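You operate a simulated robot arm through the tools that you are given. There is no shell and no other tool. Be economical: measure what you need, move in short steps, check, and stop when the job is done.

You run a simulated robot arm. Do the job below in one go: nothing can be reset, and whatever is moved stays where it is left.

TASK
Set the regulator to 5 bar, then shut off and bleed the block.
Fine: open the blue lever first; turn the yellow knob till the gauge shows it; green button held till the gauge shows 0.

It is judged by the outcome, as a careful person would: the job done as asked, and still so three seconds after it is handed in. It fails if anything else is knocked over, pushed out of place, dropped, spilled or broken.

THE ROBOT
A 7-joint arm with a three-finger gripper on a trunk, on a base that drives. Base frame: it is fixed to the floor where the robot stands at the start and does not move with it; the origin is under the middle of the robot, x ahead of it, y to its left, z up; the surface under the hand at the start is at about z = 900. Readings come in mm, rad, newtons and seconds.
With the tool pointing down near the work surface it reaches from about 420 to 920 mm from the robot's upright axis, wherever it stands. Its first joint turns from -2.897 to 2.897 rad. Places, roughly: blue air lever [800, 100, 1100]; green bleed button [800, -300, 1000]; yellow knob [800, -100, 1100]. Payload 2.69 kg.
Tool frame: the origin (TCP) lies between the finger pads and is the grasp point; the fingertips stand 29 mm ahead of it; z points along the fingers, y is the line along which they close. The gripper opens to 120 mm. The gripper's body begins 78 mm behind the TCP.
Orientation is that of the tool frame in the base frame, as a unit quaternion [x, y, z, w]. With the fingers straight down and closing along the base's y, the tool's x points along the base's -x, its y along +y and its z along -z.

THE INTERFACE
- The arm moves only by the tool move_arm. Its argument "plan" is a list of rows, each a list of 7 numbers: the shift along the base's x, y, z in m, then the turn, a rotation vector about the base's x, y, z in rad, then the gripper command, from -1 (shut) to 1 (fully open), values between in proportion. In form: [[dx, dy, dz, ax, ay, az, jaw], ...]. A call has 1 to 20 rows; each row is the pose to reach, as a shift and turn from the pose commanded when the call began. Each row takes 0.2 s and may step no farther than 50 mm and 0.15 rad from the row before; otherwise, or with a gripper value out of range, the whole call is refused. Where a pose cannot be reached the arm comes as near as it can. A force on the tool above 40 N (or 10 N above the force at the start of the call, whichever is more), or a blocked arm, ends the call early, and 0.2 s more pass. Each finger halts on what it meets, pressing with about 22 N; the grip force reading is that of the motor and also rises with nothing between the fingers. The clock runs only during rows and for 0.2 s after the last one: add rows that repeat a pose to give the fingers time. It gives the time, the measured TCP pose, the force on the tool (base axes), the opening and the grip force at its end, in the units of the frame above (readings bear some noise), with the torque about the TCP (base axes, N m) and any sound that the robot's microphone picked up, and new pictures: "show" is both (left out), scene, wrist or none.
- Cameras (640 x 400 px; columns grow to the right, rows downward): "scene" is now at [259.5, -25.5, 1336.6]; the picture's right is [-0.18, -0.98, 0.00], its down [-0.49, 0.09, -0.87] and it looks along [0.85, -0.16, -0.50] (base axes); focal length 285 px, centre (320, 200). "wrist" rides on the gripper at [63, 0, -104] in the tool frame; the picture's right is [0.00, 1.00, 0.00], its down [-0.83, 0.00, -0.56] and it looks along [-0.56, 0.00, 0.83] (tool axes); focal length 275 px, centre (320, 200). There is no depth. A picture from a camera that has moved, and an enlarged one, comes with that camera's place and axes in the base frame and with its lens. The place of the scene camera against the robot may be out by one fixed shift of up to 25 mm in any direction.
- slide_trunk(by): slides the trunk up (or, below 0, down) by that many mm; the arm and the scene camera ride with it, the base frame stays. It gives what a move gives, with no picture.
- steer(legs): drives the robot by 1 to 6 legs, each [ahead, left, turn to the left] in mm, mm and rad, along the robot's own axes; the way and the turn of a leg run together, so that a leg with both is an arc; at most 1500 mm and 3.142 rad a leg. The arm and the cameras ride along, it lands a little off, and it stops where it bumps. It gives what a move gives, and a new picture of the scene camera.
- aim_head(pan, tilt): turns the head with the scene camera to pan (to the left, within 1.501 rad either way) and tilt (down, from -0.506 to 1.204), counted from straight ahead of the robot. It gives what a move gives, and a new picture of the scene camera.
- zoom(camera, box): a new picture of the part [left, top, right, bottom] of that camera's present view, enlarged. No time passes.
- close_job(): hands the job in; it is judged then, once.

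Go step by step. Nothing tells you exact positions but the pictures and the camera data: compare them with the known pose of the tool, close in by small moves and look again before you grip or let go. The budget is 120 turns and 260 pictures, counting those below and the enlarged ones. Unless the task says otherwise, let go and move clear before handing in, and close with one line.

The tools are called after "Emit:" as name(argument=value, ...) on one line, values as JSON. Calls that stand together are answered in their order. move_arm: Moves the arm, as the interface text tells. Its arguments: {"type":"object","properties":{"plan":{"type":"array"},"show":{"type":"string","enum":["both","scene","wrist","none"]}},"required":["plan"]} The other tools are called the same way: slide_trunk (by) slides the trunk up or down; steer (legs) drives the base; aim_head (pan, tilt) turns the head that bears the scene camera; zoom (camera, box) takes an enlarged picture of a part of a camera's view; close_job () hands the job in.

At the start:

```text
time: 0.0
position: [565.7, -98.1, 1000.7]
orientation: [0.0, 1.0, 0.0, -0.001]
wrist_force: [0.8, 0.1, 0.4]
torque: [-0.02, 0.05, 0.05]
width: 119.7
gripper_force: 0.0
trunk travel left (down, up): [-575.0, 38.0]
robot x, y, heading: [-2.2, 2.3, 0.001]
head pan, tilt: [-0.185, 0.522]
```

scene: 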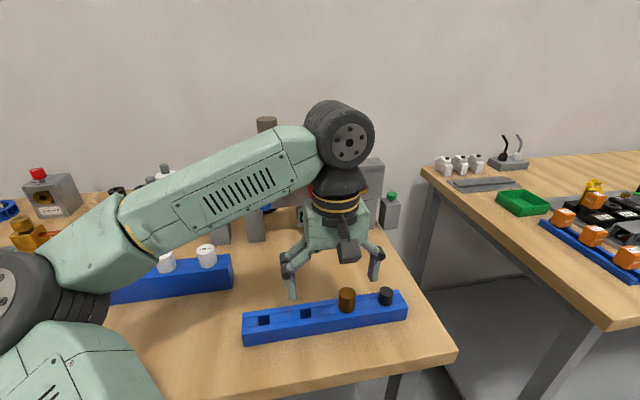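
wrist: 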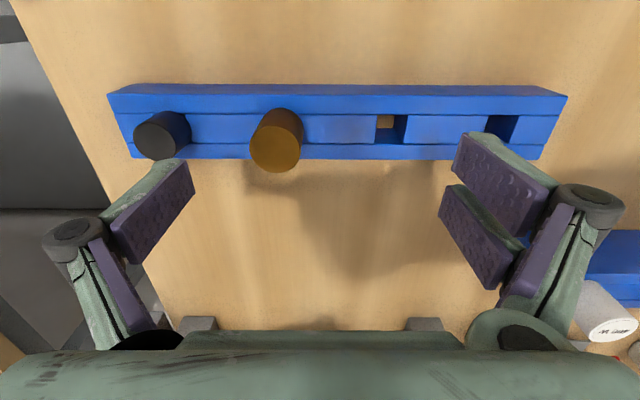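

The arm hides the panel behind the gripper. I'll zoom in on what is visible first.

Emit:
zoom(camera="scene", box=[180, 100, 440, 262])

Emit:
move_arm(plan=[[-0.04, 0, 0.03, 0, 0, 0, -1], [-0.08, -0.03, 0.05, 0, 0, 0, -1], [-0.1, -0.08, 0.05, 0, 0, 0, -1], [-0.1, -0.13, 0.05, 0, 0, 0, -1], [-0.1, -0.18, 0.05, 0, 0, 0, -1], [-0.1, -0.23, 0.05, 0, 0, 0, -1], [-0.1, -0.28, 0.05, 0, 0, 0, -1], [-0.1, -0.33, 0.05, 0, 0, 0, -1]], show="scene")

```text
2.46 times, centred on (310, 181) of scene
camera zoom: at [259.5, -25.5, 1336.6], right [-0.18, -0.98, 0.0], down [-0.49, 0.09, -0.87], along [0.85, -0.16, -0.5], focal length 701 px, centre (345, 247)
```

zoom: 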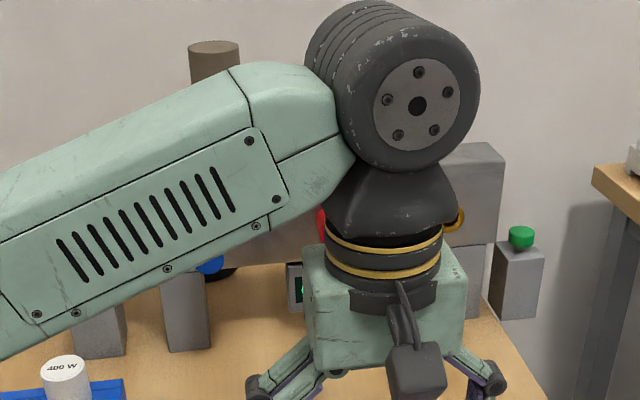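

```text
refused: row 2 steps farther than a row can; nothing moved
```

Emit:
move_arm(plan=[[-0.03, 0, 0.03, 0, 0, 0, -1], [-0.06, -0.03, 0.05, 0, 0, 0, -1], [-0.08, -0.07, 0.05, 0, 0, 0, -1], [-0.1, -0.11, 0.05, 0, 0, 0, -1], [-0.1, -0.15, 0.05, 0, 0, 0, -1], [-0.1, -0.2, 0.05, 0, 0, 0, -1], [-0.1, -0.25, 0.05, 0, 0, 0, -1], [-0.1, -0.3, 0.05, 0, 0, 0, -1]], show="scene")

```text
time: 1.8
position: [468.7, -398.6, 1050.6]
orientation: [-0.001, 1.0, 0.0, -0.001]
wrist_force: [0.3, -0.3, 0.3]
torque: [0.02, -0.04, 0.02]
width: 0.1
gripper_force: 16.7
trunk travel left (down, up): [-575.0, 38.0]
robot x, y, heading: [0.2, 1.5, -0.001]
head pan, tilt: [-0.185, 0.522]
camera scene: at [259.4, -26.0, 1336.6], right [-0.18, -0.98, 0.0], down [-0.49, 0.09, -0.87], along [0.85, -0.16, -0.5], focal length 285 px, centre (320, 200)
```

scene: 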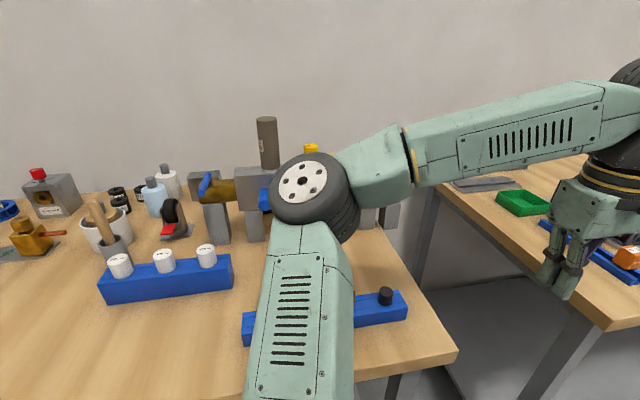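

Emit:
move_arm(plan=[[0, 0.04, 0.03, 0, 0, 0, -1], [0, 0.08, 0.06, 0, 0, 0, -1], [0, 0.12, 0.09, 0, 0, 0, -1], [0, 0.165, 0.1, 0, 0, 0, -1], [0, 0.21, 0.1, 0, 0, 0, -1], [0, 0.255, 0.1, 0, 0, 0, -1], [0, 0.3, 0.1, 0, 0, 0, -1], [0, 0.35, 0.1, 0, 0, 0, -1], [0, 0.4, 0.1, 0, 0, 0, -1], [0, 0.45, 0.1, 0, 0, 0, -1], [0, 0.5, 0.1, 0, 0, 0, -1], [0, 0.55, 0.1, 0, 0, 0, -1], [0, 0.6, 0.1, 0, 0, 0, -1], [0, 0.65, 0.1, 0, 0, 0, -1], [0, 0.7, 0.1, 0, 0, 0, -1], [0, 0.75, 0.1, 0, 0, 0, -1]], show="scene")

```text
time: 4.1
position: [476.3, 3.8, 1147.6]
orientation: [0.123, 0.992, -0.009, -0.004]
wrist_force: [-0.2, -0.3, 1.2]
torque: [0.01, 0.01, -0.02]
width: 0.0
gripper_force: 21.6
trunk travel left (down, up): [-575.0, 38.0]
robot x, y, heading: [-0.1, 0.1, 0.005]
head pan, tilt: [-0.185, 0.522]
stopped in row 11: the arm was blocked; the commanded pose is now the measured one
camera scene: at [259.6, -25.2, 1336.5], right [-0.18, -0.98, 0.0], down [-0.49, 0.09, -0.87], along [0.85, -0.16, -0.5], focal length 285 px, centre (320, 200)
```

scene: 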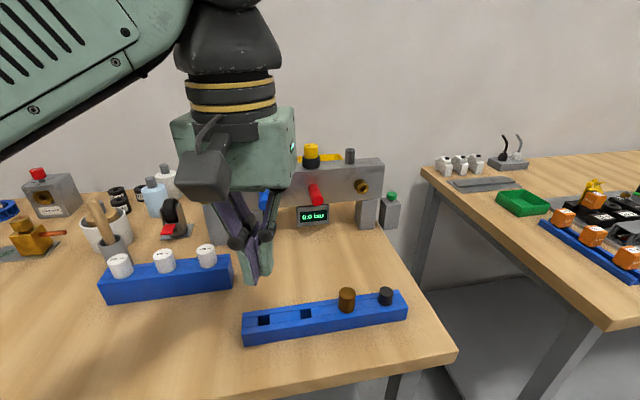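

Emit:
zoom(camera="scene", box=[240, 130, 416, 240])

Emit:
move_arm(plan=[[0.0, 0.04, 0.0, 0, 0, 0.1, -1], [0.0, 0.08, 0.0, 0, 0, 0.2, -1], [0.0, 0.12, 0.0, 0, 0, 0.25, -1], [0.0, 0.16, 0.0, 0, 0, 0.25, -1], [0.0, 0.2, 0.0, 0, 0, 0.25, -1], [0.0, 0.24, 0.0, 0, 0, 0.25, -1]], show="scene")

```text
3.64 times, centred on (328, 185) of scene
camera zoom: at [259.6, -25.2, 1336.5], right [-0.18, -0.98, 0.0], down [-0.49, 0.09, -0.87], along [0.85, -0.16, -0.5], focal length 1035 px, centre (291, 254)
```

zoom: 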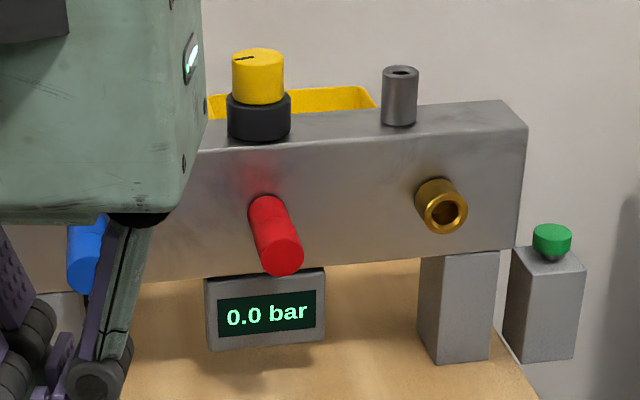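

```text
time: 4.7
position: [486.0, 16.0, 1145.6]
orientation: [0.149, 0.989, -0.019, -0.007]
wrist_force: [0.3, -0.1, 0.0]
torque: [0.0, -0.01, -0.03]
width: 0.0
gripper_force: 21.7
trunk travel left (down, up): [-575.0, 38.0]
robot x, y, heading: [-0.3, -1.5, 0.005]
head pan, tilt: [-0.185, 0.522]
stopped in row 2: the arm was blocked; the commanded pose is now the measured one
camera scene: at [259.7, -25.5, 1336.5], right [-0.18, -0.98, 0.0], down [-0.49, 0.09, -0.87], along [0.85, -0.16, -0.5], focal length 285 px, centre (320, 200)
```

scene: 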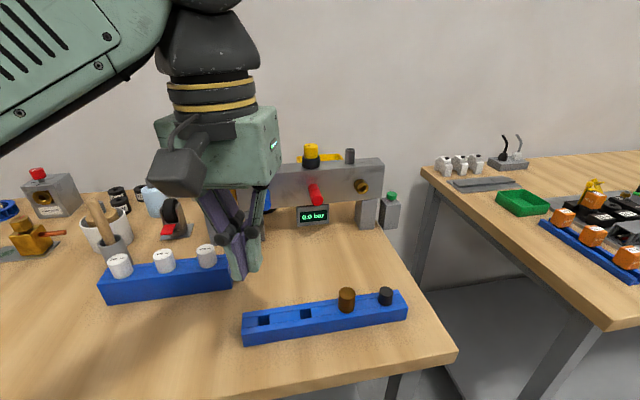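

Emit:
move_arm(plan=[[0.03, 0.0, 0.03, 0, 0, 0.1, -1], [0.06, 0.0, 0.06, 0, 0, 0.2, -1], [0.09, 0.0, 0.09, 0, 0, 0.3, -1], [0.11, 0.02, 0.12, 0, 0, 0.3, -1], [0.11, 0.04, 0.14, 0, 0, 0.3, -1]], show="both")

```text
time: 5.8
position: [584.0, 32.0, 1163.1]
orientation: [-0.005, 1.0, -0.02, -0.002]
wrist_force: [-0.1, 0.2, 0.3]
torque: [0.02, -0.02, -0.01]
width: 0.1
gripper_force: 22.0
out of reach, approached as far as the arm can: row 1, 2, 3, 4, 5
trunk travel left (down, up): [-575.0, 38.0]
robot x, y, heading: [0.6, 0.3, 0.003]
head pan, tilt: [-0.185, 0.522]
camera scene: at [259.4, -26.1, 1336.6], right [-0.18, -0.98, 0.0], down [-0.49, 0.09, -0.87], along [0.85, -0.16, -0.5], focal length 285 px, centre (320, 200)
camera wrist: at [521.2, 36.1, 1268.7], right [-0.01, 1.0, -0.04], down [0.83, 0.03, 0.55], along [0.55, -0.03, -0.83], focal length 275 px, centre (320, 200)
```

scene: 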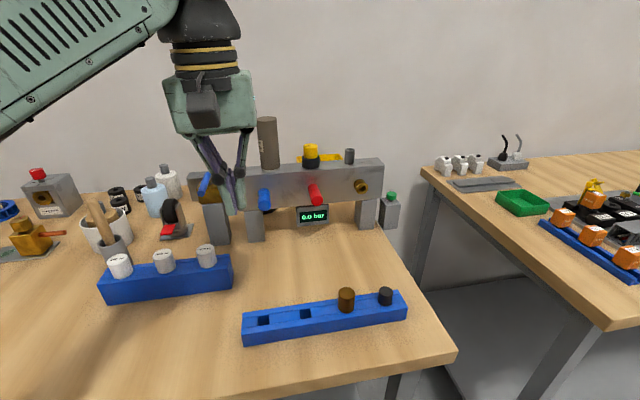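
wrist: 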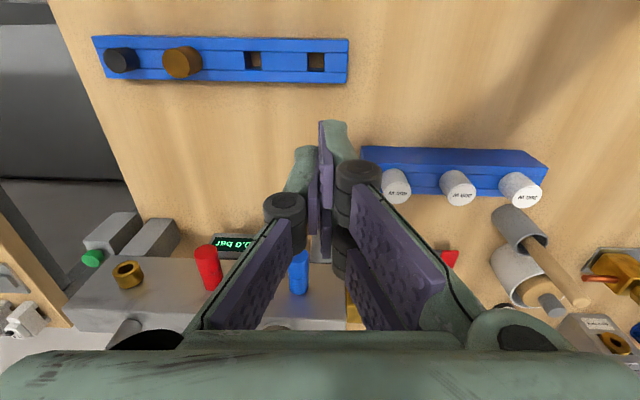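

Emit:
zoom(camera="scene", box=[170, 110, 394, 250])

Emit:
move_arm(plan=[[0, 0.05, 0.0, 0, 0, 0, -1], [0, 0.1, 0, 0, 0, 0, -1], [0, 0.15, 0, 0, 0, 0, -1], [0, 0.2, 0, 0, 0, 0, -1], [0, 0.25, 0, 0, 0, 0, -1]], show="both")

```text
2.86 times, centred on (282, 180) of scene
camera zoom: at [259.4, -26.1, 1336.6], right [-0.18, -0.98, 0.0], down [-0.49, 0.09, -0.87], along [0.85, -0.16, -0.5], focal length 813 px, centre (429, 257)
```

zoom: 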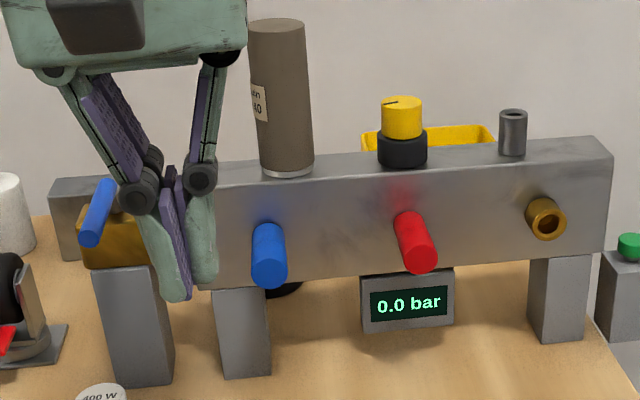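

```text
time: 6.5
position: [604.7, 84.3, 1152.7]
orientation: [0.087, 0.996, -0.033, -0.006]
wrist_force: [-0.2, -0.3, -0.4]
torque: [-0.01, 0.02, -0.01]
width: 0.1
gripper_force: 21.8
out of reach, approached as far as the arm can: row 2, 3
trunk travel left (down, up): [-575.0, 38.0]
robot x, y, heading: [-0.1, 1.1, -0.002]
head pan, tilt: [-0.185, 0.522]
stopped in row 3: the arm was blocked; the commanded pose is now the measured one
camera scene: at [259.8, -25.9, 1336.5], right [-0.18, -0.98, 0.0], down [-0.49, 0.09, -0.87], along [0.85, -0.16, -0.5], focal length 285 px, centre (320, 200)
camera wrist: at [542.9, 101.2, 1257.3], right [0.17, 0.98, -0.06], down [0.83, -0.11, 0.55], along [0.53, -0.15, -0.83], focal length 275 px, centre (320, 200)
```

scene: 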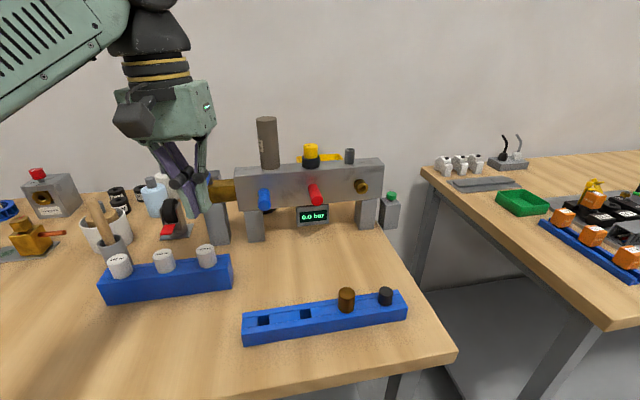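
wrist: 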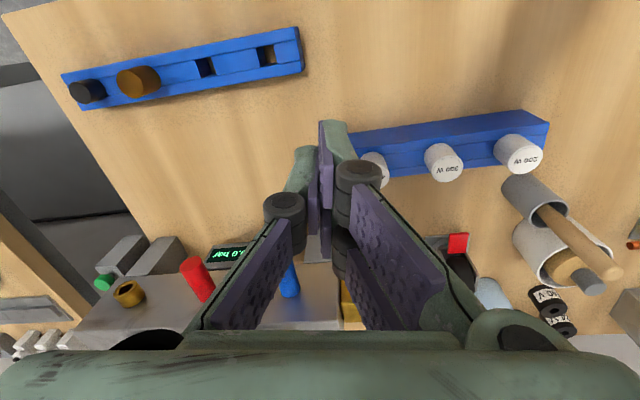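

Emit:
move_arm(plan=[[-0.02, -0.04, 0.0, 0, 0, 0.1, -1], [-0.03, -0.08, 0, 0, 0, 0.17, -1], [-0.04, -0.12, 0, 0, 0, 0.17, -1], [-0.04, -0.16, 0, 0, 0, 0.17, -1]], show="none")

Emit:
zoom(camera="scene", box=[150, 130, 310, 230])

Emit:
zoom(camera="wrist", box=[0, 0, 640, 400])

```text
time: 7.5
position: [566.4, -73.6, 1152.4]
orientation: [-0.002, 1.0, -0.03, -0.003]
wrist_force: [-0.4, 0.4, -0.2]
torque: [-0.01, -0.01, 0.0]
width: 0.0
gripper_force: 21.8
trunk travel left (down, up): [-575.0, 38.0]
robot x, y, heading: [3.1, -1.1, -0.001]
head pan, tilt: [-0.185, 0.522]
```

```text
4.00 times, centred on (230, 180) of scene
camera zoom: at [259.8, -26.3, 1336.5], right [-0.18, -0.98, 0.0], down [-0.49, 0.09, -0.87], along [0.85, -0.16, -0.5], focal length 1138 px, centre (680, 280)
```

zoom: 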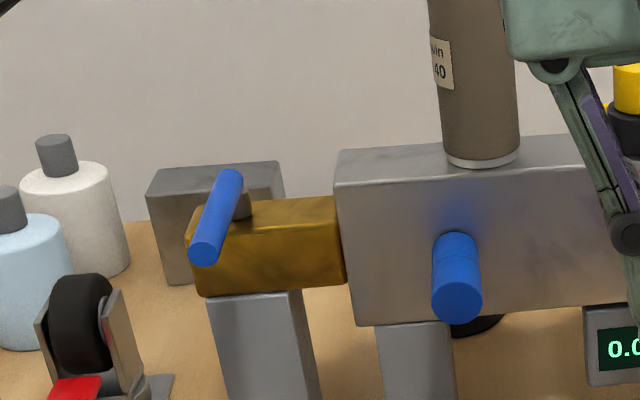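

```text
1.00 times, centred on (320, 200) of wrist (not enlarged: the box is as wide or as high as the picture)
camera zoom: at [503.2, -67.2, 1256.4], right [-0.01, 1.0, -0.06], down [0.83, 0.04, 0.55], along [0.55, -0.05, -0.83], focal length 275 px, centre (320, 200)
```

zoom: 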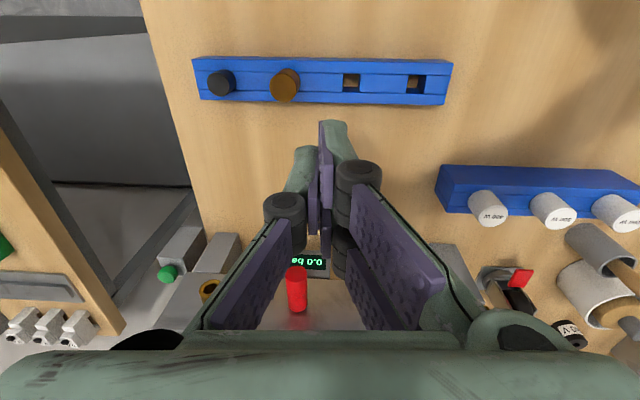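

Emit:
slide_trunk(by=38)

Emit:
move_arm(plan=[[0.03, 0.03, -0.02, 0, 0, 0, -1], [0.06, 0.06, -0.03, 0, 0, 0, -1], [0.09, 0.09, -0.05, 0, 0, 0, -1], [0.12, 0.11, -0.06, 0, 0, 0, -1]])

```text
time: 8.4
position: [567.3, -72.9, 1189.1]
orientation: [0.0, 1.0, -0.029, -0.003]
wrist_force: [0.1, 0.4, -0.5]
torque: [0.02, -0.01, -0.05]
width: 0.0
gripper_force: 22.4
trunk travel left (down, up): [-613.0, 0.0]
robot x, y, heading: [1.6, 3.3, -0.004]
head pan, tilt: [-0.185, 0.522]
```

```text
time: 9.4
position: [687.3, 39.3, 1126.5]
orientation: [-0.001, 1.0, -0.03, -0.003]
wrist_force: [0.1, 0.4, -0.7]
torque: [0.03, 0.0, 0.0]
width: 0.1
gripper_force: 21.9
trunk travel left (down, up): [-613.0, 0.0]
robot x, y, heading: [-2.8, -0.6, -0.005]
head pan, tilt: [-0.185, 0.522]
camera scene: at [259.9, -25.7, 1374.5], right [-0.18, -0.98, 0.0], down [-0.49, 0.09, -0.87], along [0.85, -0.16, -0.5], focal length 285 px, centre (320, 200)
camera wrist: at [623.4, 46.2, 1231.5], right [-0.01, 1.0, -0.06], down [0.83, 0.04, 0.55], along [0.55, -0.05, -0.83], focal length 275 px, centre (320, 200)
```

scene: 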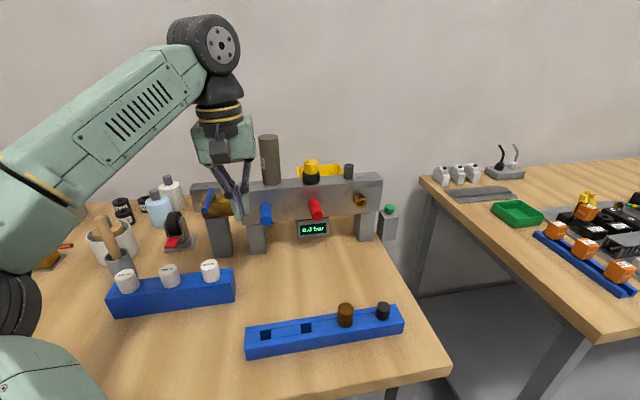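
wrist: 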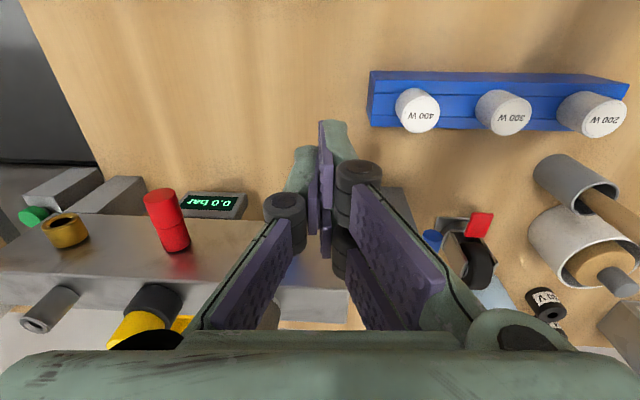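

Emit:
zoom(camera="wrist", box=[380, 180, 540, 280])

Emit:
zoom(camera="scene", box=[170, 130, 330, 230])

```text
4.00 times, centred on (460, 230) of wrist
camera zoom: at [623.4, 46.2, 1231.5], right [-0.01, 1.0, -0.06], down [0.83, 0.04, 0.55], along [0.55, -0.05, -0.83], focal length 1101 px, centre (-240, 80)
```

zoom: 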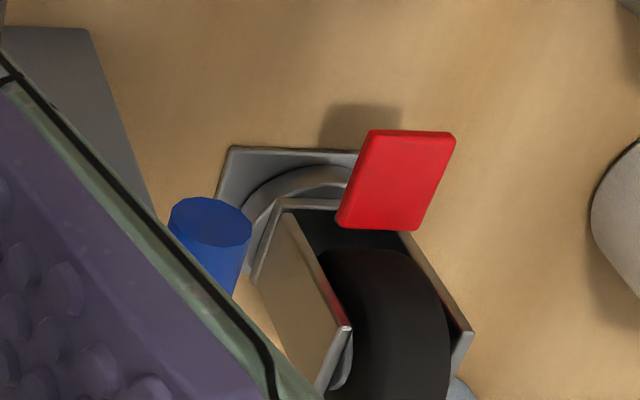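

```text
4.00 times, centred on (250, 180) of scene
camera zoom: at [259.9, -25.7, 1374.5], right [-0.18, -0.98, 0.0], down [-0.49, 0.09, -0.87], along [0.85, -0.16, -0.5], focal length 1138 px, centre (600, 280)
```

zoom: 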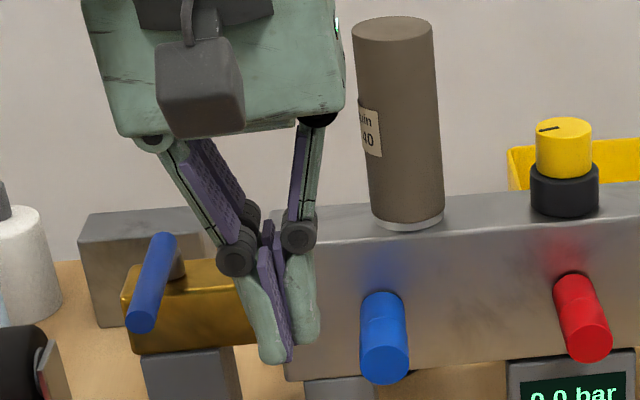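

The lever is closed, lying across the pipe. Its tip is at about (730, 103, 1100) and its pivot at about (797, 103). I'll lower the shut fingers to its right and push it left.

Emit:
move_arm(plan=[[0.03, 0.0, 0.0, 0, 0, 0, -1], [0.058, 0.01, -0.01, 0, 0, 0, -1], [0.058, 0.02, -0.022, 0, 0, 0, -1]])

```text
time: 10.2
position: [745.5, 57.6, 1105.9]
orientation: [0.0, 1.0, -0.029, -0.002]
wrist_force: [-0.4, 0.2, 0.2]
torque: [0.04, 0.0, -0.01]
width: 0.0
gripper_force: 21.5
trunk travel left (down, up): [-613.0, 0.0]
robot x, y, heading: [-0.6, -2.2, 0.001]
head pan, tilt: [-0.185, 0.522]
camera scene: at [259.4, -25.6, 1374.6], right [-0.18, -0.98, 0.0], down [-0.49, 0.09, -0.87], along [0.85, -0.16, -0.5], focal length 285 px, centre (320, 200)
camera wrist: at [681.6, 62.6, 1211.5], right [-0.01, 1.0, -0.06], down [0.83, 0.04, 0.55], along [0.55, -0.05, -0.83], focal length 275 px, centre (320, 200)
```

scene: 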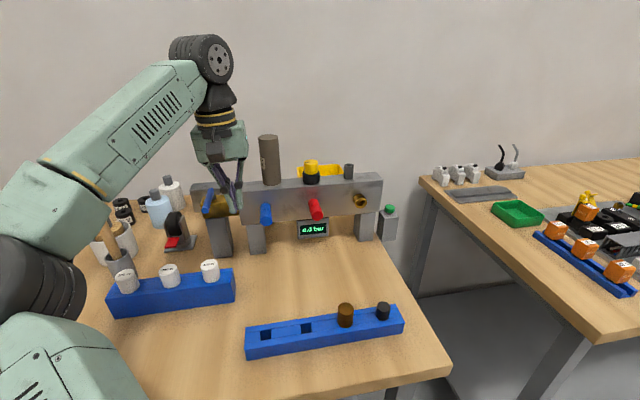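
wrist: 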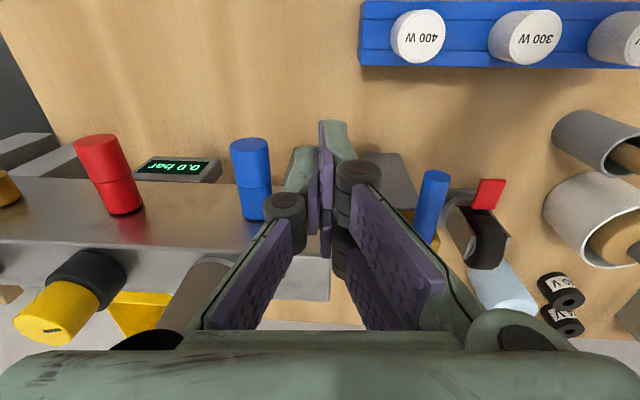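

Emit:
move_arm(plan=[[0.0, 0.015, 0, 0, 0, 0, -1], [0.0, 0.03, 0, 0, 0, 0, -1], [0.0, 0.045, 0, 0, 0, 0, -1], [0.001, 0.06, 0, 0, 0, 0, -1], [0.004, 0.07, 0, 0, 0, 0, -1]])

```text
time: 11.4
position: [749.2, 130.1, 1108.2]
orientation: [0.0, 1.0, -0.03, -0.002]
wrist_force: [0.4, -1.3, 2.6]
torque: [-0.01, -0.14, -0.1]
width: 0.0
gripper_force: 22.0
trunk travel left (down, up): [-613.0, 0.0]
robot x, y, heading: [-2.1, 1.0, 0.0]
head pan, tilt: [-0.185, 0.522]
camera scene: at [259.3, -25.9, 1374.7], right [-0.18, -0.98, 0.0], down [-0.49, 0.09, -0.87], along [0.85, -0.16, -0.5], focal length 285 px, centre (320, 200)
camera wrist: at [685.1, 136.2, 1213.6], right [-0.01, 1.0, -0.06], down [0.83, 0.04, 0.55], along [0.55, -0.05, -0.83], focal length 275 px, centre (320, 200)
```

scene: 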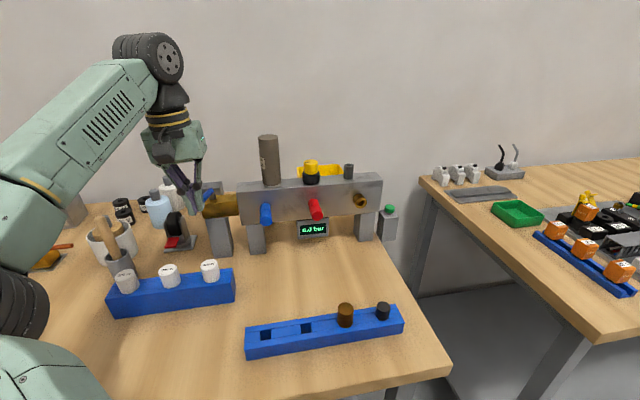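
wrist: 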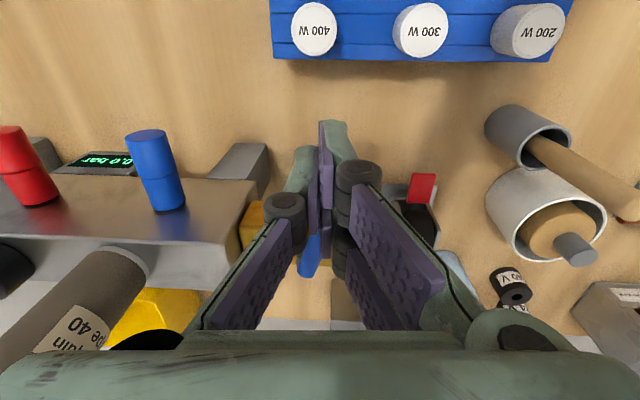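

Emit:
move_arm(plan=[[0.005, 0.01, 0, 0, 0, 0, -1], [0.012, 0.018, 0, 0, 0, 0, -1], [0.02, 0.023, 0, 0, 0, 0, -1], [0.028, 0.025, 0, 0, 0, 0, -1], [0.033, 0.025, 0, 0, 0, 0, -1]])

Emit:
zoom(camera="scene", box=[150, 130, 310, 230])

```text
time: 12.6
position: [781.2, 153.1, 1108.7]
orientation: [-0.001, 1.0, -0.031, -0.002]
wrist_force: [-2.9, 2.5, 9.0]
torque: [0.1, -0.08, 0.06]
width: 0.0
gripper_force: 21.6
trunk travel left (down, up): [-613.0, 0.0]
robot x, y, heading: [-3.6, 2.3, 0.002]
head pan, tilt: [-0.185, 0.522]
camera scene: at [258.3, -25.7, 1374.9], right [-0.18, -0.98, 0.0], down [-0.49, 0.09, -0.87], along [0.85, -0.16, -0.5], focal length 285 px, centre (320, 200)
camera wrist: at [717.5, 160.1, 1213.9], right [-0.01, 1.0, -0.06], down [0.83, 0.04, 0.55], along [0.55, -0.05, -0.83], focal length 275 px, centre (320, 200)
```

scene: 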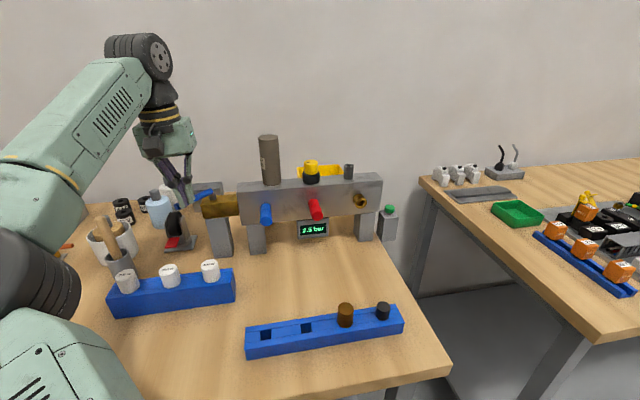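
wrist: 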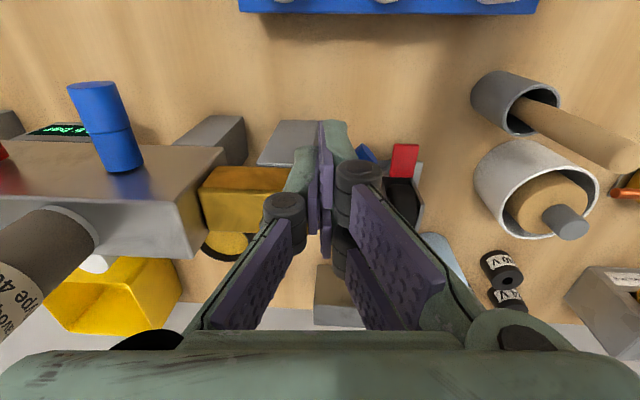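

```text
4.00 times, centred on (230, 180) of scene
camera zoom: at [258.3, -25.7, 1374.9], right [-0.18, -0.98, 0.0], down [-0.49, 0.09, -0.87], along [0.85, -0.16, -0.5], focal length 1138 px, centre (680, 280)
```

zoom: 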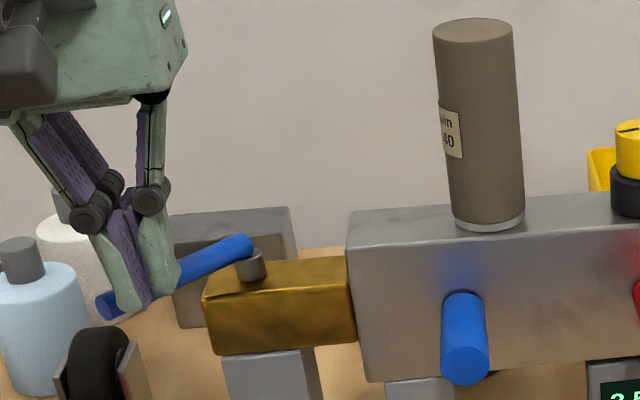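

Emit:
move_arm(plan=[[0.006, 0.0, 0, 0, 0, 0, -1], [0.012, 0.0, 0, 0, 0, 0, -1], [0.018, 0.0, 0, 0, 0, 0, -1]], show="none")

Emit:
zoom(camera="scene", box=[150, 130, 346, 252])

```text
time: 13.4
position: [799.6, 152.4, 1109.4]
orientation: [-0.001, 1.0, -0.029, -0.002]
wrist_force: [-4.1, 3.4, 11.9]
torque: [0.11, -0.05, 0.01]
width: 0.2
gripper_force: 21.9
trunk travel left (down, up): [-613.0, 0.0]
robot x, y, heading: [0.1, -0.6, 0.002]
head pan, tilt: [-0.185, 0.522]
```

```text
3.27 times, centred on (248, 191) of scene
camera zoom: at [258.1, -25.6, 1375.0], right [-0.18, -0.98, 0.0], down [-0.49, 0.09, -0.87], along [0.85, -0.16, -0.5], focal length 929 px, centre (555, 229)
```

zoom: 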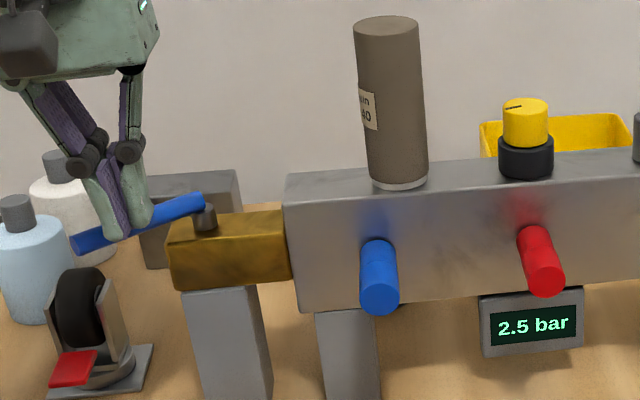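

Emit:
move_arm(plan=[[-0.01, 0.0, 0.01, 0, 0, 0, -1], [-0.03, 0.0, 0.04, 0, 0, 0, -1], [-0.06, -0.03, 0.06, 0, 0, 0, -1], [-0.09, -0.06, 0.06, 0, 0, 0, -1], [-0.12, -0.09, 0.06, 0, 0, 0, -1]], show="wrist")

Emit:
zoom(camera="scene", box=[150, 130, 346, 252])

```text
time: 14.6
position: [676.7, 62.7, 1166.1]
orientation: [-0.001, 1.0, -0.03, -0.003]
wrist_force: [-0.4, -0.4, 0.6]
torque: [-0.01, -0.03, -0.03]
width: 0.0
gripper_force: 22.3
trunk travel left (down, up): [-613.0, 0.0]
robot x, y, heading: [0.4, -2.2, -0.001]
head pan, tilt: [-0.185, 0.522]
camera wrist: at [613.9, 68.0, 1272.1], right [-0.01, 1.0, -0.06], down [0.83, 0.04, 0.55], along [0.55, -0.05, -0.83], focal length 275 px, centre (320, 200)
```

wrist: 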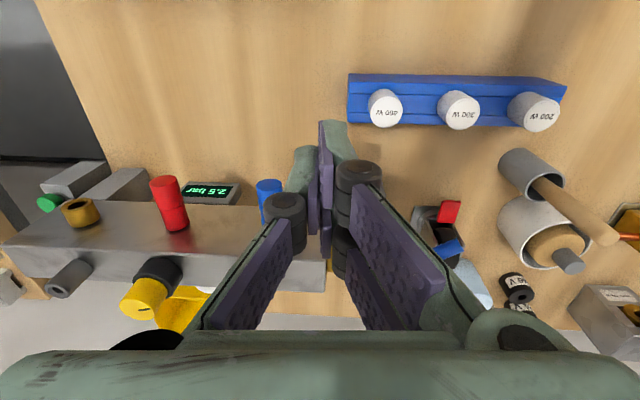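

```text
3.27 times, centred on (248, 191) of scene
camera zoom: at [259.1, -26.0, 1374.7], right [-0.18, -0.98, 0.0], down [-0.49, 0.09, -0.87], along [0.85, -0.16, -0.5], focal length 929 px, centre (555, 229)
```

zoom: 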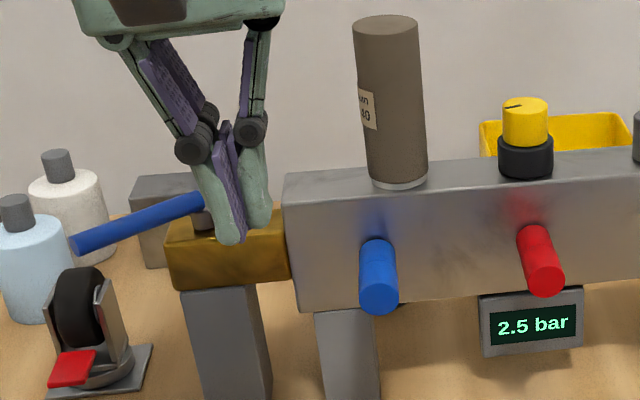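

The lever is only about 55° round because the finger rode over it: the lever sits lower than I thought (z≈1084) and the pivot is at about (828, 108). I'll go lower and finish the turn.

Emit:
move_arm(plan=[[0.02, 0.03, 0, 0, 0, 0, -1], [0.04, 0.06, -0.01, 0, 0, 0, -1], [0.07, 0.08, -0.035, 0, 0, 0, -1], [0.075, 0.083, -0.072, 0, 0, 0, -1], [0.09, 0.088, -0.072, 0, 0, 0, -1], [0.105, 0.092, -0.072, 0, 0, 0, -1], [0.118, 0.098, -0.072, 0, 0, 0, -1], [0.128, 0.103, -0.072, 0, 0, 0, -1], [0.134, 0.105, -0.072, 0, 0, 0, -1]], show="none")

Emit:
zoom(camera="scene", box=[150, 130, 346, 252])

```text
time: 16.5
position: [801.6, 162.0, 1095.7]
orientation: [0.004, 0.999, -0.032, -0.012]
wrist_force: [-19.8, -5.9, 1.4]
torque: [-0.08, 0.33, 0.1]
width: 0.1
gripper_force: 22.0
trunk travel left (down, up): [-613.0, 0.0]
robot x, y, heading: [0.2, 1.7, -0.001]
head pan, tilt: [-0.185, 0.522]
stopped in row 9: the force on the tool passed its limit at 47 N (the readings are from after the stop); the commanded pose is now the measured one
```

```text
3.27 times, centred on (248, 191) of scene
camera zoom: at [257.2, -26.3, 1375.1], right [-0.18, -0.98, 0.0], down [-0.49, 0.09, -0.87], along [0.85, -0.16, -0.5], focal length 929 px, centre (555, 229)
```

zoom: 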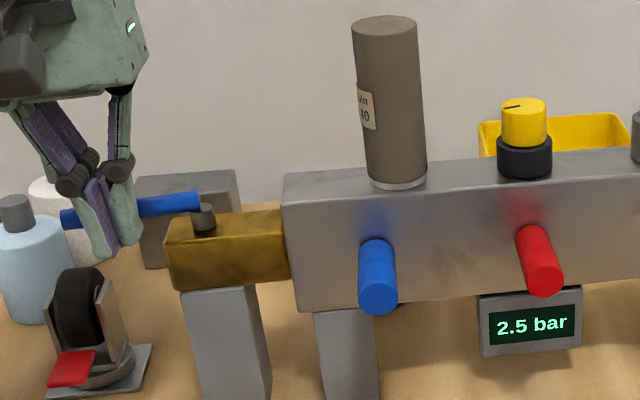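

Lever now fully open and against its stop, with the gauge at 2.5 bar. I'll retreat and look at the yellow knob.

Emit:
move_arm(plan=[[-0.03, 0.0, 0.0, 0, 0, 0, -1], [-0.07, -0.01, 0.02, 0, 0, 0, -1], [-0.1, -0.03, 0.05, 0, 0, 0, -1], [-0.11, -0.07, 0.075, 0, 0, 0, -1], [-0.11, -0.12, 0.08, 0, 0, 0, -0.5], [-0.11, -0.17, 0.08, 0, 0, 0, 0], [-0.11, -0.22, 0.08, 0, 0, 0, 0], [-0.11, -0.265, 0.08, 0, 0, 0, 0], [-0.11, -0.265, 0.08, 0, 0, 0, 0]])

```text
refused: row 5 steps farther than a row can; nothing moved
```

Emit:
move_arm(plan=[[-0.03, 0.0, 0.0, 0, 0, 0, -1], [-0.07, -0.01, 0.02, 0, 0, 0, -1], [-0.1, -0.03, 0.05, 0, 0, 0, -1], [-0.11, -0.07, 0.075, 0, 0, 0, -1], [-0.11, -0.115, 0.08, 0, 0, 0, -0.5], [-0.11, -0.16, 0.08, 0, 0, 0, 0], [-0.11, -0.205, 0.08, 0, 0, 0, 0], [-0.11, -0.25, 0.08, 0, 0, 0, 0], [-0.11, -0.265, 0.08, 0, 0, 0, 0]])

```text
time: 18.5
position: [693.4, -102.3, 1176.1]
orientation: [0.001, 0.999, -0.031, -0.01]
wrist_force: [0.5, 0.1, -0.2]
torque: [-0.01, 0.01, -0.03]
width: 60.0
gripper_force: 0.1
trunk travel left (down, up): [-613.0, 0.0]
robot x, y, heading: [0.0, 0.8, 0.0]
head pan, tilt: [-0.185, 0.522]
camera scene: at [259.2, -26.1, 1374.5], right [-0.18, -0.98, 0.0], down [-0.49, 0.09, -0.87], along [0.85, -0.16, -0.5], focal length 285 px, centre (320, 200)
camera wrist: at [631.6, -94.5, 1282.2], right [0.0, 1.0, -0.06], down [0.84, 0.03, 0.54], along [0.54, -0.05, -0.84], focal length 275 px, centre (320, 200)
```

scene: 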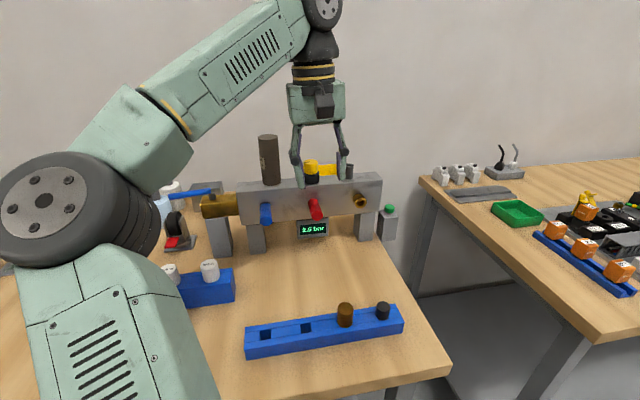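
wrist: 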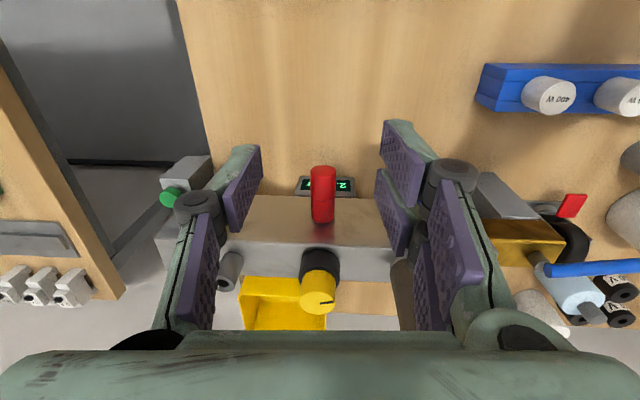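

Emit:
zoom(camera="wrist", box=[240, 220, 400, 320])

Emit:
zoom(camera="scene", box=[250, 130, 410, 230])

```text
4.00 times, centred on (320, 270) of wrist
camera zoom: at [631.6, -94.5, 1282.2], right [0.0, 1.0, -0.06], down [0.84, 0.03, 0.54], along [0.54, -0.05, -0.84], focal length 1101 px, centre (320, -80)
```

zoom: 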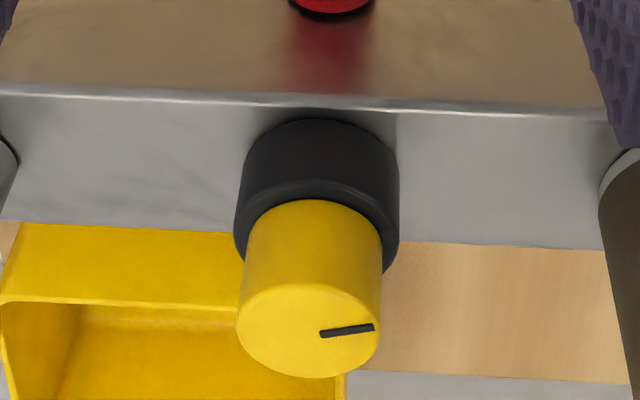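

```text
4.00 times, centred on (330, 180) of scene
camera zoom: at [259.2, -26.1, 1374.5], right [-0.18, -0.98, 0.0], down [-0.49, 0.09, -0.87], along [0.85, -0.16, -0.5], focal length 1138 px, centre (280, 280)
```

zoom: 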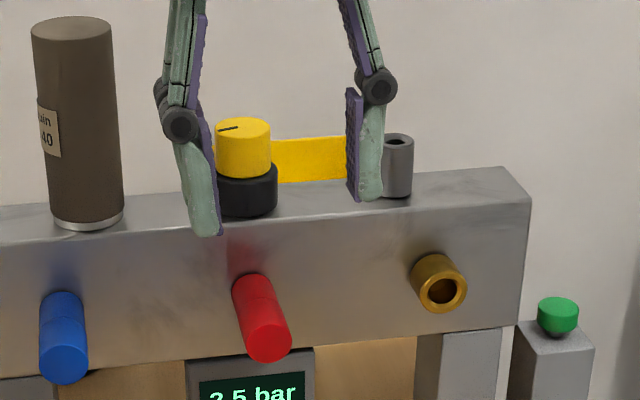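

Emit:
move_arm(plan=[[0.03, 0.0, 0.01, 0.03, -0.01, 0, 0], [0.07, -0.002, 0.01, 0.06, -0.02, 0, 0], [0.1, -0.004, 0.01, 0.06, -0.02, 0, 0], [0.129, -0.004, 0.01, 0.06, -0.02, 0, 0], [0.129, -0.004, 0.01, 0.06, -0.02, 0, 0]])

Emit:
zoom(camera="scene", box=[250, 130, 410, 230])

```text
time: 19.7
position: [818.7, -107.0, 1168.5]
orientation: [0.002, 1.0, -0.003, 0.003]
wrist_force: [-0.9, 0.1, -0.4]
torque: [0.04, 0.03, -0.03]
width: 60.0
gripper_force: 0.0
out of reach, approached as far as the arm can: row 2, 3, 4, 5
trunk travel left (down, up): [-613.0, 0.0]
robot x, y, heading: [1.6, -0.3, 0.002]
head pan, tilt: [-0.185, 0.522]
camera scene: at [259.1, -26.0, 1374.6], right [-0.18, -0.98, 0.0], down [-0.49, 0.09, -0.87], along [0.85, -0.16, -0.5], focal length 285 px, centre (320, 200)
camera wrist: at [754.7, -106.9, 1272.5], right [0.0, 1.0, -0.01], down [0.83, 0.0, 0.56], along [0.56, 0.0, -0.83], focal length 275 px, centre (320, 200)
```

scene: 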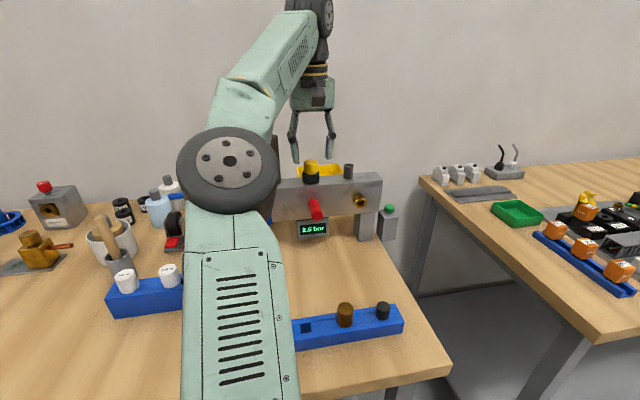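
wrist: 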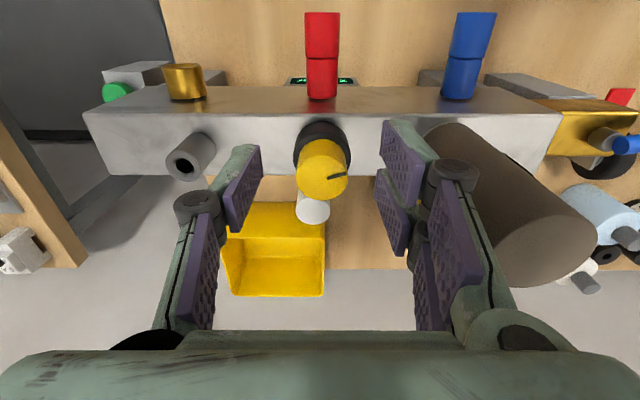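

```text
4.00 times, centred on (330, 180) of scene
camera zoom: at [259.1, -26.0, 1374.6], right [-0.18, -0.98, 0.0], down [-0.49, 0.09, -0.87], along [0.85, -0.16, -0.5], focal length 1138 px, centre (280, 280)
```

zoom: 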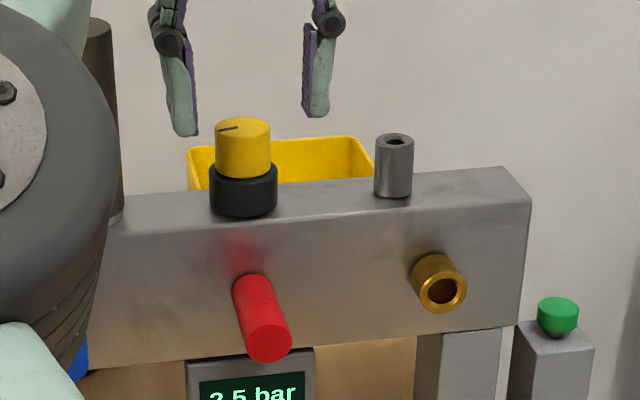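

Emit:
move_arm(plan=[[0.002, 0.001, -0.01, 0, 0, 0, 0], [0.002, 0.001, -0.018, 0, 0, 0, 0], [0.002, 0.001, -0.018, 0, 0, 0, 0]], show="wrist")

Emit:
zoom(camera="scene", box=[250, 130, 410, 230])

```text
time: 20.5
position: [822.3, -104.8, 1150.3]
orientation: [0.002, 1.0, -0.001, -0.001]
wrist_force: [-0.2, -0.2, 0.4]
torque: [0.02, -0.01, -0.01]
width: 59.9
gripper_force: 0.1
trunk travel left (down, up): [-613.0, 0.0]
robot x, y, heading: [-3.6, 1.5, -0.001]
head pan, tilt: [-0.185, 0.522]
camera wrist: at [758.0, -104.9, 1255.2], right [0.0, 1.0, 0.0], down [0.83, 0.0, 0.55], along [0.55, 0.0, -0.83], focal length 275 px, centre (320, 200)
```

wrist: 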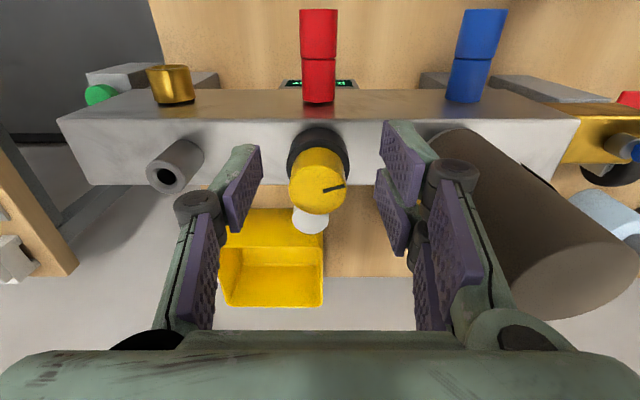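

```text
4.00 times, centred on (330, 180) of scene
camera zoom: at [259.1, -26.0, 1374.6], right [-0.18, -0.98, 0.0], down [-0.49, 0.09, -0.87], along [0.85, -0.16, -0.5], focal length 1138 px, centre (280, 280)
```

zoom: 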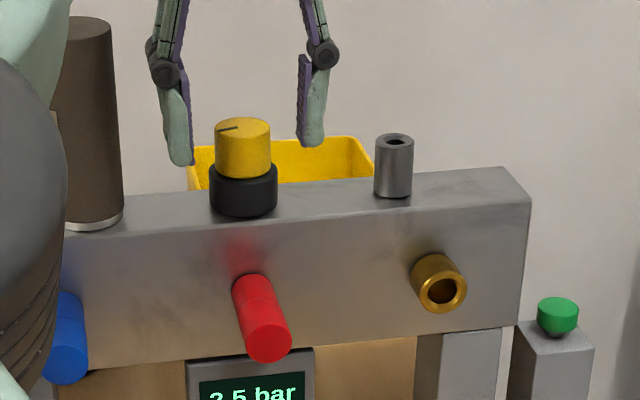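

Emit:
move_arm(plan=[[0.001, -0.001, 0, 0, 0, 0, -1], [0.001, -0.001, 0, 0, 0, 0, -1], [0.001, -0.001, 0, 0, 0, 0, -1], [0.001, -0.001, 0, 0, 0, 0, -1]], show="wrist")

Emit:
zoom(camera="scene", box=[250, 130, 410, 230])

```text
time: 21.5
position: [822.7, -105.9, 1150.4]
orientation: [0.003, 1.0, -0.001, -0.001]
wrist_force: [0.1, -0.9, 0.0]
torque: [-0.11, 0.01, 0.02]
width: 29.3
gripper_force: 36.6
trunk travel left (down, up): [-613.0, 0.0]
robot x, y, heading: [0.3, 0.7, -0.003]
head pan, tilt: [-0.185, 0.522]
camera wrist: at [758.8, -105.2, 1255.2], right [0.0, 1.0, 0.0], down [0.83, 0.0, 0.55], along [0.55, 0.0, -0.83], focal length 275 px, centre (320, 200)
```

wrist: 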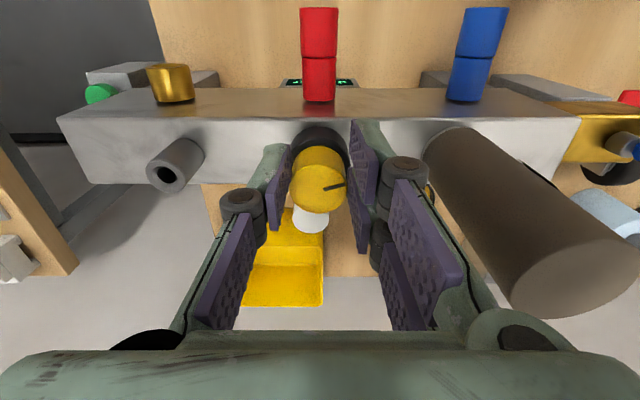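

```text
4.00 times, centred on (330, 180) of scene
camera zoom: at [259.1, -26.2, 1374.6], right [-0.18, -0.98, 0.0], down [-0.49, 0.09, -0.87], along [0.85, -0.16, -0.5], focal length 1138 px, centre (280, 280)
```

zoom: 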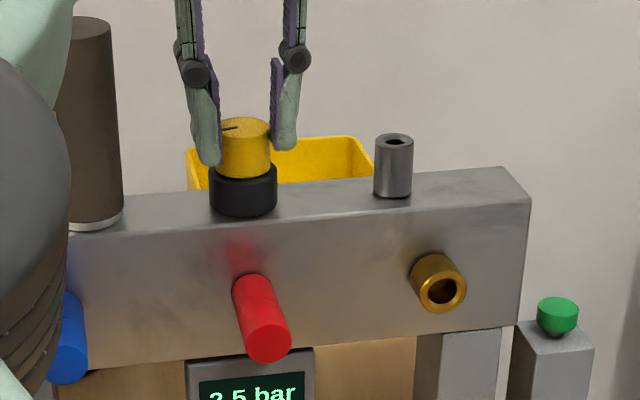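

Emit:
move_arm(plan=[[0, 0, 0, 0, 0, -0.1, -1], [0, 0, 0, 0, 0, -0.2, -1], [0, 0, 0, 0, 0, -0.3, -1], [0, 0, 0, 0, 0, -0.3, -1]], show="wrist")

Emit:
zoom(camera="scene", box=[250, 140, 410, 240])

```text
time: 22.5
position: [822.7, -101.3, 1148.7]
orientation: [0.149, 0.989, -0.001, 0.0]
wrist_force: [8.3, 12.9, 4.9]
torque: [0.6, -0.3, 0.19]
width: 29.4
gripper_force: 44.4
trunk travel left (down, up): [-613.0, 0.0]
robot x, y, heading: [2.9, -1.8, 0.002]
head pan, tilt: [-0.185, 0.522]
camera wrist: at [762.4, -82.5, 1255.1], right [0.29, 0.96, 0.0], down [0.8, -0.24, 0.56], along [0.53, -0.16, -0.83], focal length 275 px, centre (320, 200)
```

wrist: 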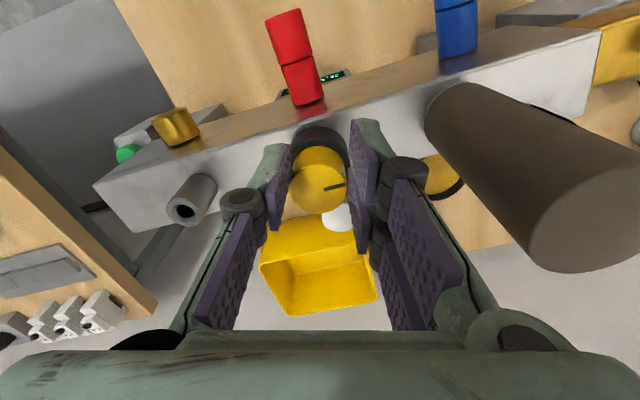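

```text
4.00 times, centred on (330, 190) of scene
camera zoom: at [259.5, -24.4, 1374.6], right [-0.18, -0.98, 0.0], down [-0.49, 0.09, -0.87], along [0.85, -0.16, -0.5], focal length 1138 px, centre (280, 240)
```

zoom: 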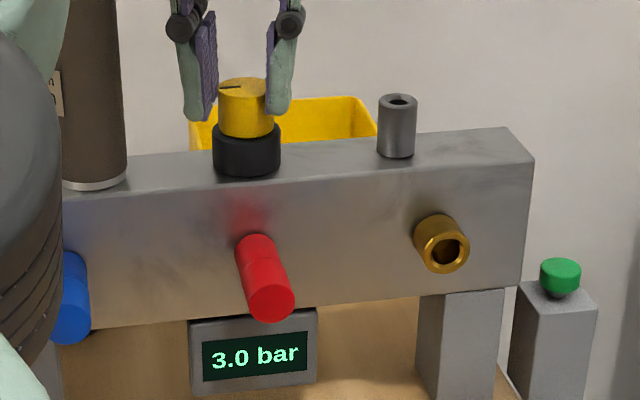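

Emit:
move_arm(plan=[[0.001, 0.002, 0, 0, 0, -0.1, -1], [0.001, 0.003, 0, 0, 0, -0.2, -1], [0.001, 0.003, 0, 0, 0, -0.3, -1], [0.001, 0.003, 0, 0, 0, -0.4, -1], [0.001, 0.003, 0, 0, 0, -0.4, -1]], show="wrist")

Emit:
zoom(camera="scene", box=[250, 140, 410, 240])

```text
time: 23.1
position: [822.4, -82.0, 1145.7]
orientation: [0.217, 0.976, 0.007, 0.003]
wrist_force: [6.5, 34.6, -0.1]
torque: [0.79, -0.1, 0.78]
width: 0.0
gripper_force: 28.6
out of reach, approached as far as the arm can: row 2
trunk travel left (down, up): [-613.0, 0.0]
robot x, y, heading: [0.7, -0.5, 0.005]
head pan, tilt: [-0.185, 0.522]
stopped in row 2: the force on the tool passed its limit at 59 N (the readings are from after the stop); the commanded pose is now the measured one
camera wrist: at [763.0, -56.3, 1251.2], right [0.42, 0.91, 0.01], down [0.75, -0.36, 0.56], along [0.51, -0.22, -0.83], focal length 275 px, centre (320, 200)
```

wrist: 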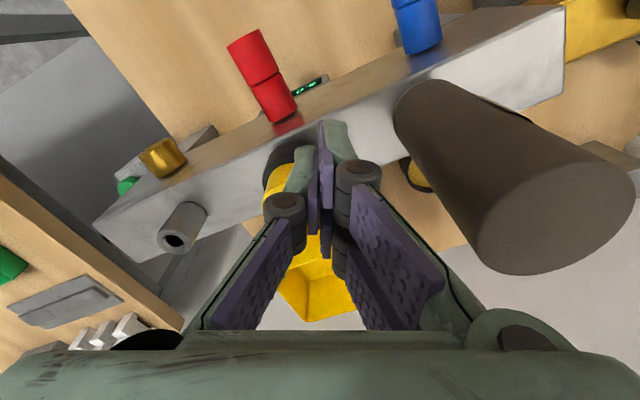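

```text
4.00 times, centred on (330, 190) of scene
camera zoom: at [260.5, -20.5, 1374.2], right [-0.18, -0.98, 0.0], down [-0.49, 0.09, -0.87], along [0.85, -0.16, -0.5], focal length 1138 px, centre (280, 240)
```

zoom: 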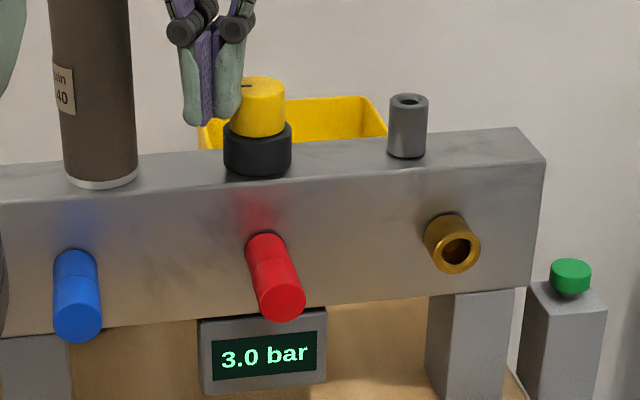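

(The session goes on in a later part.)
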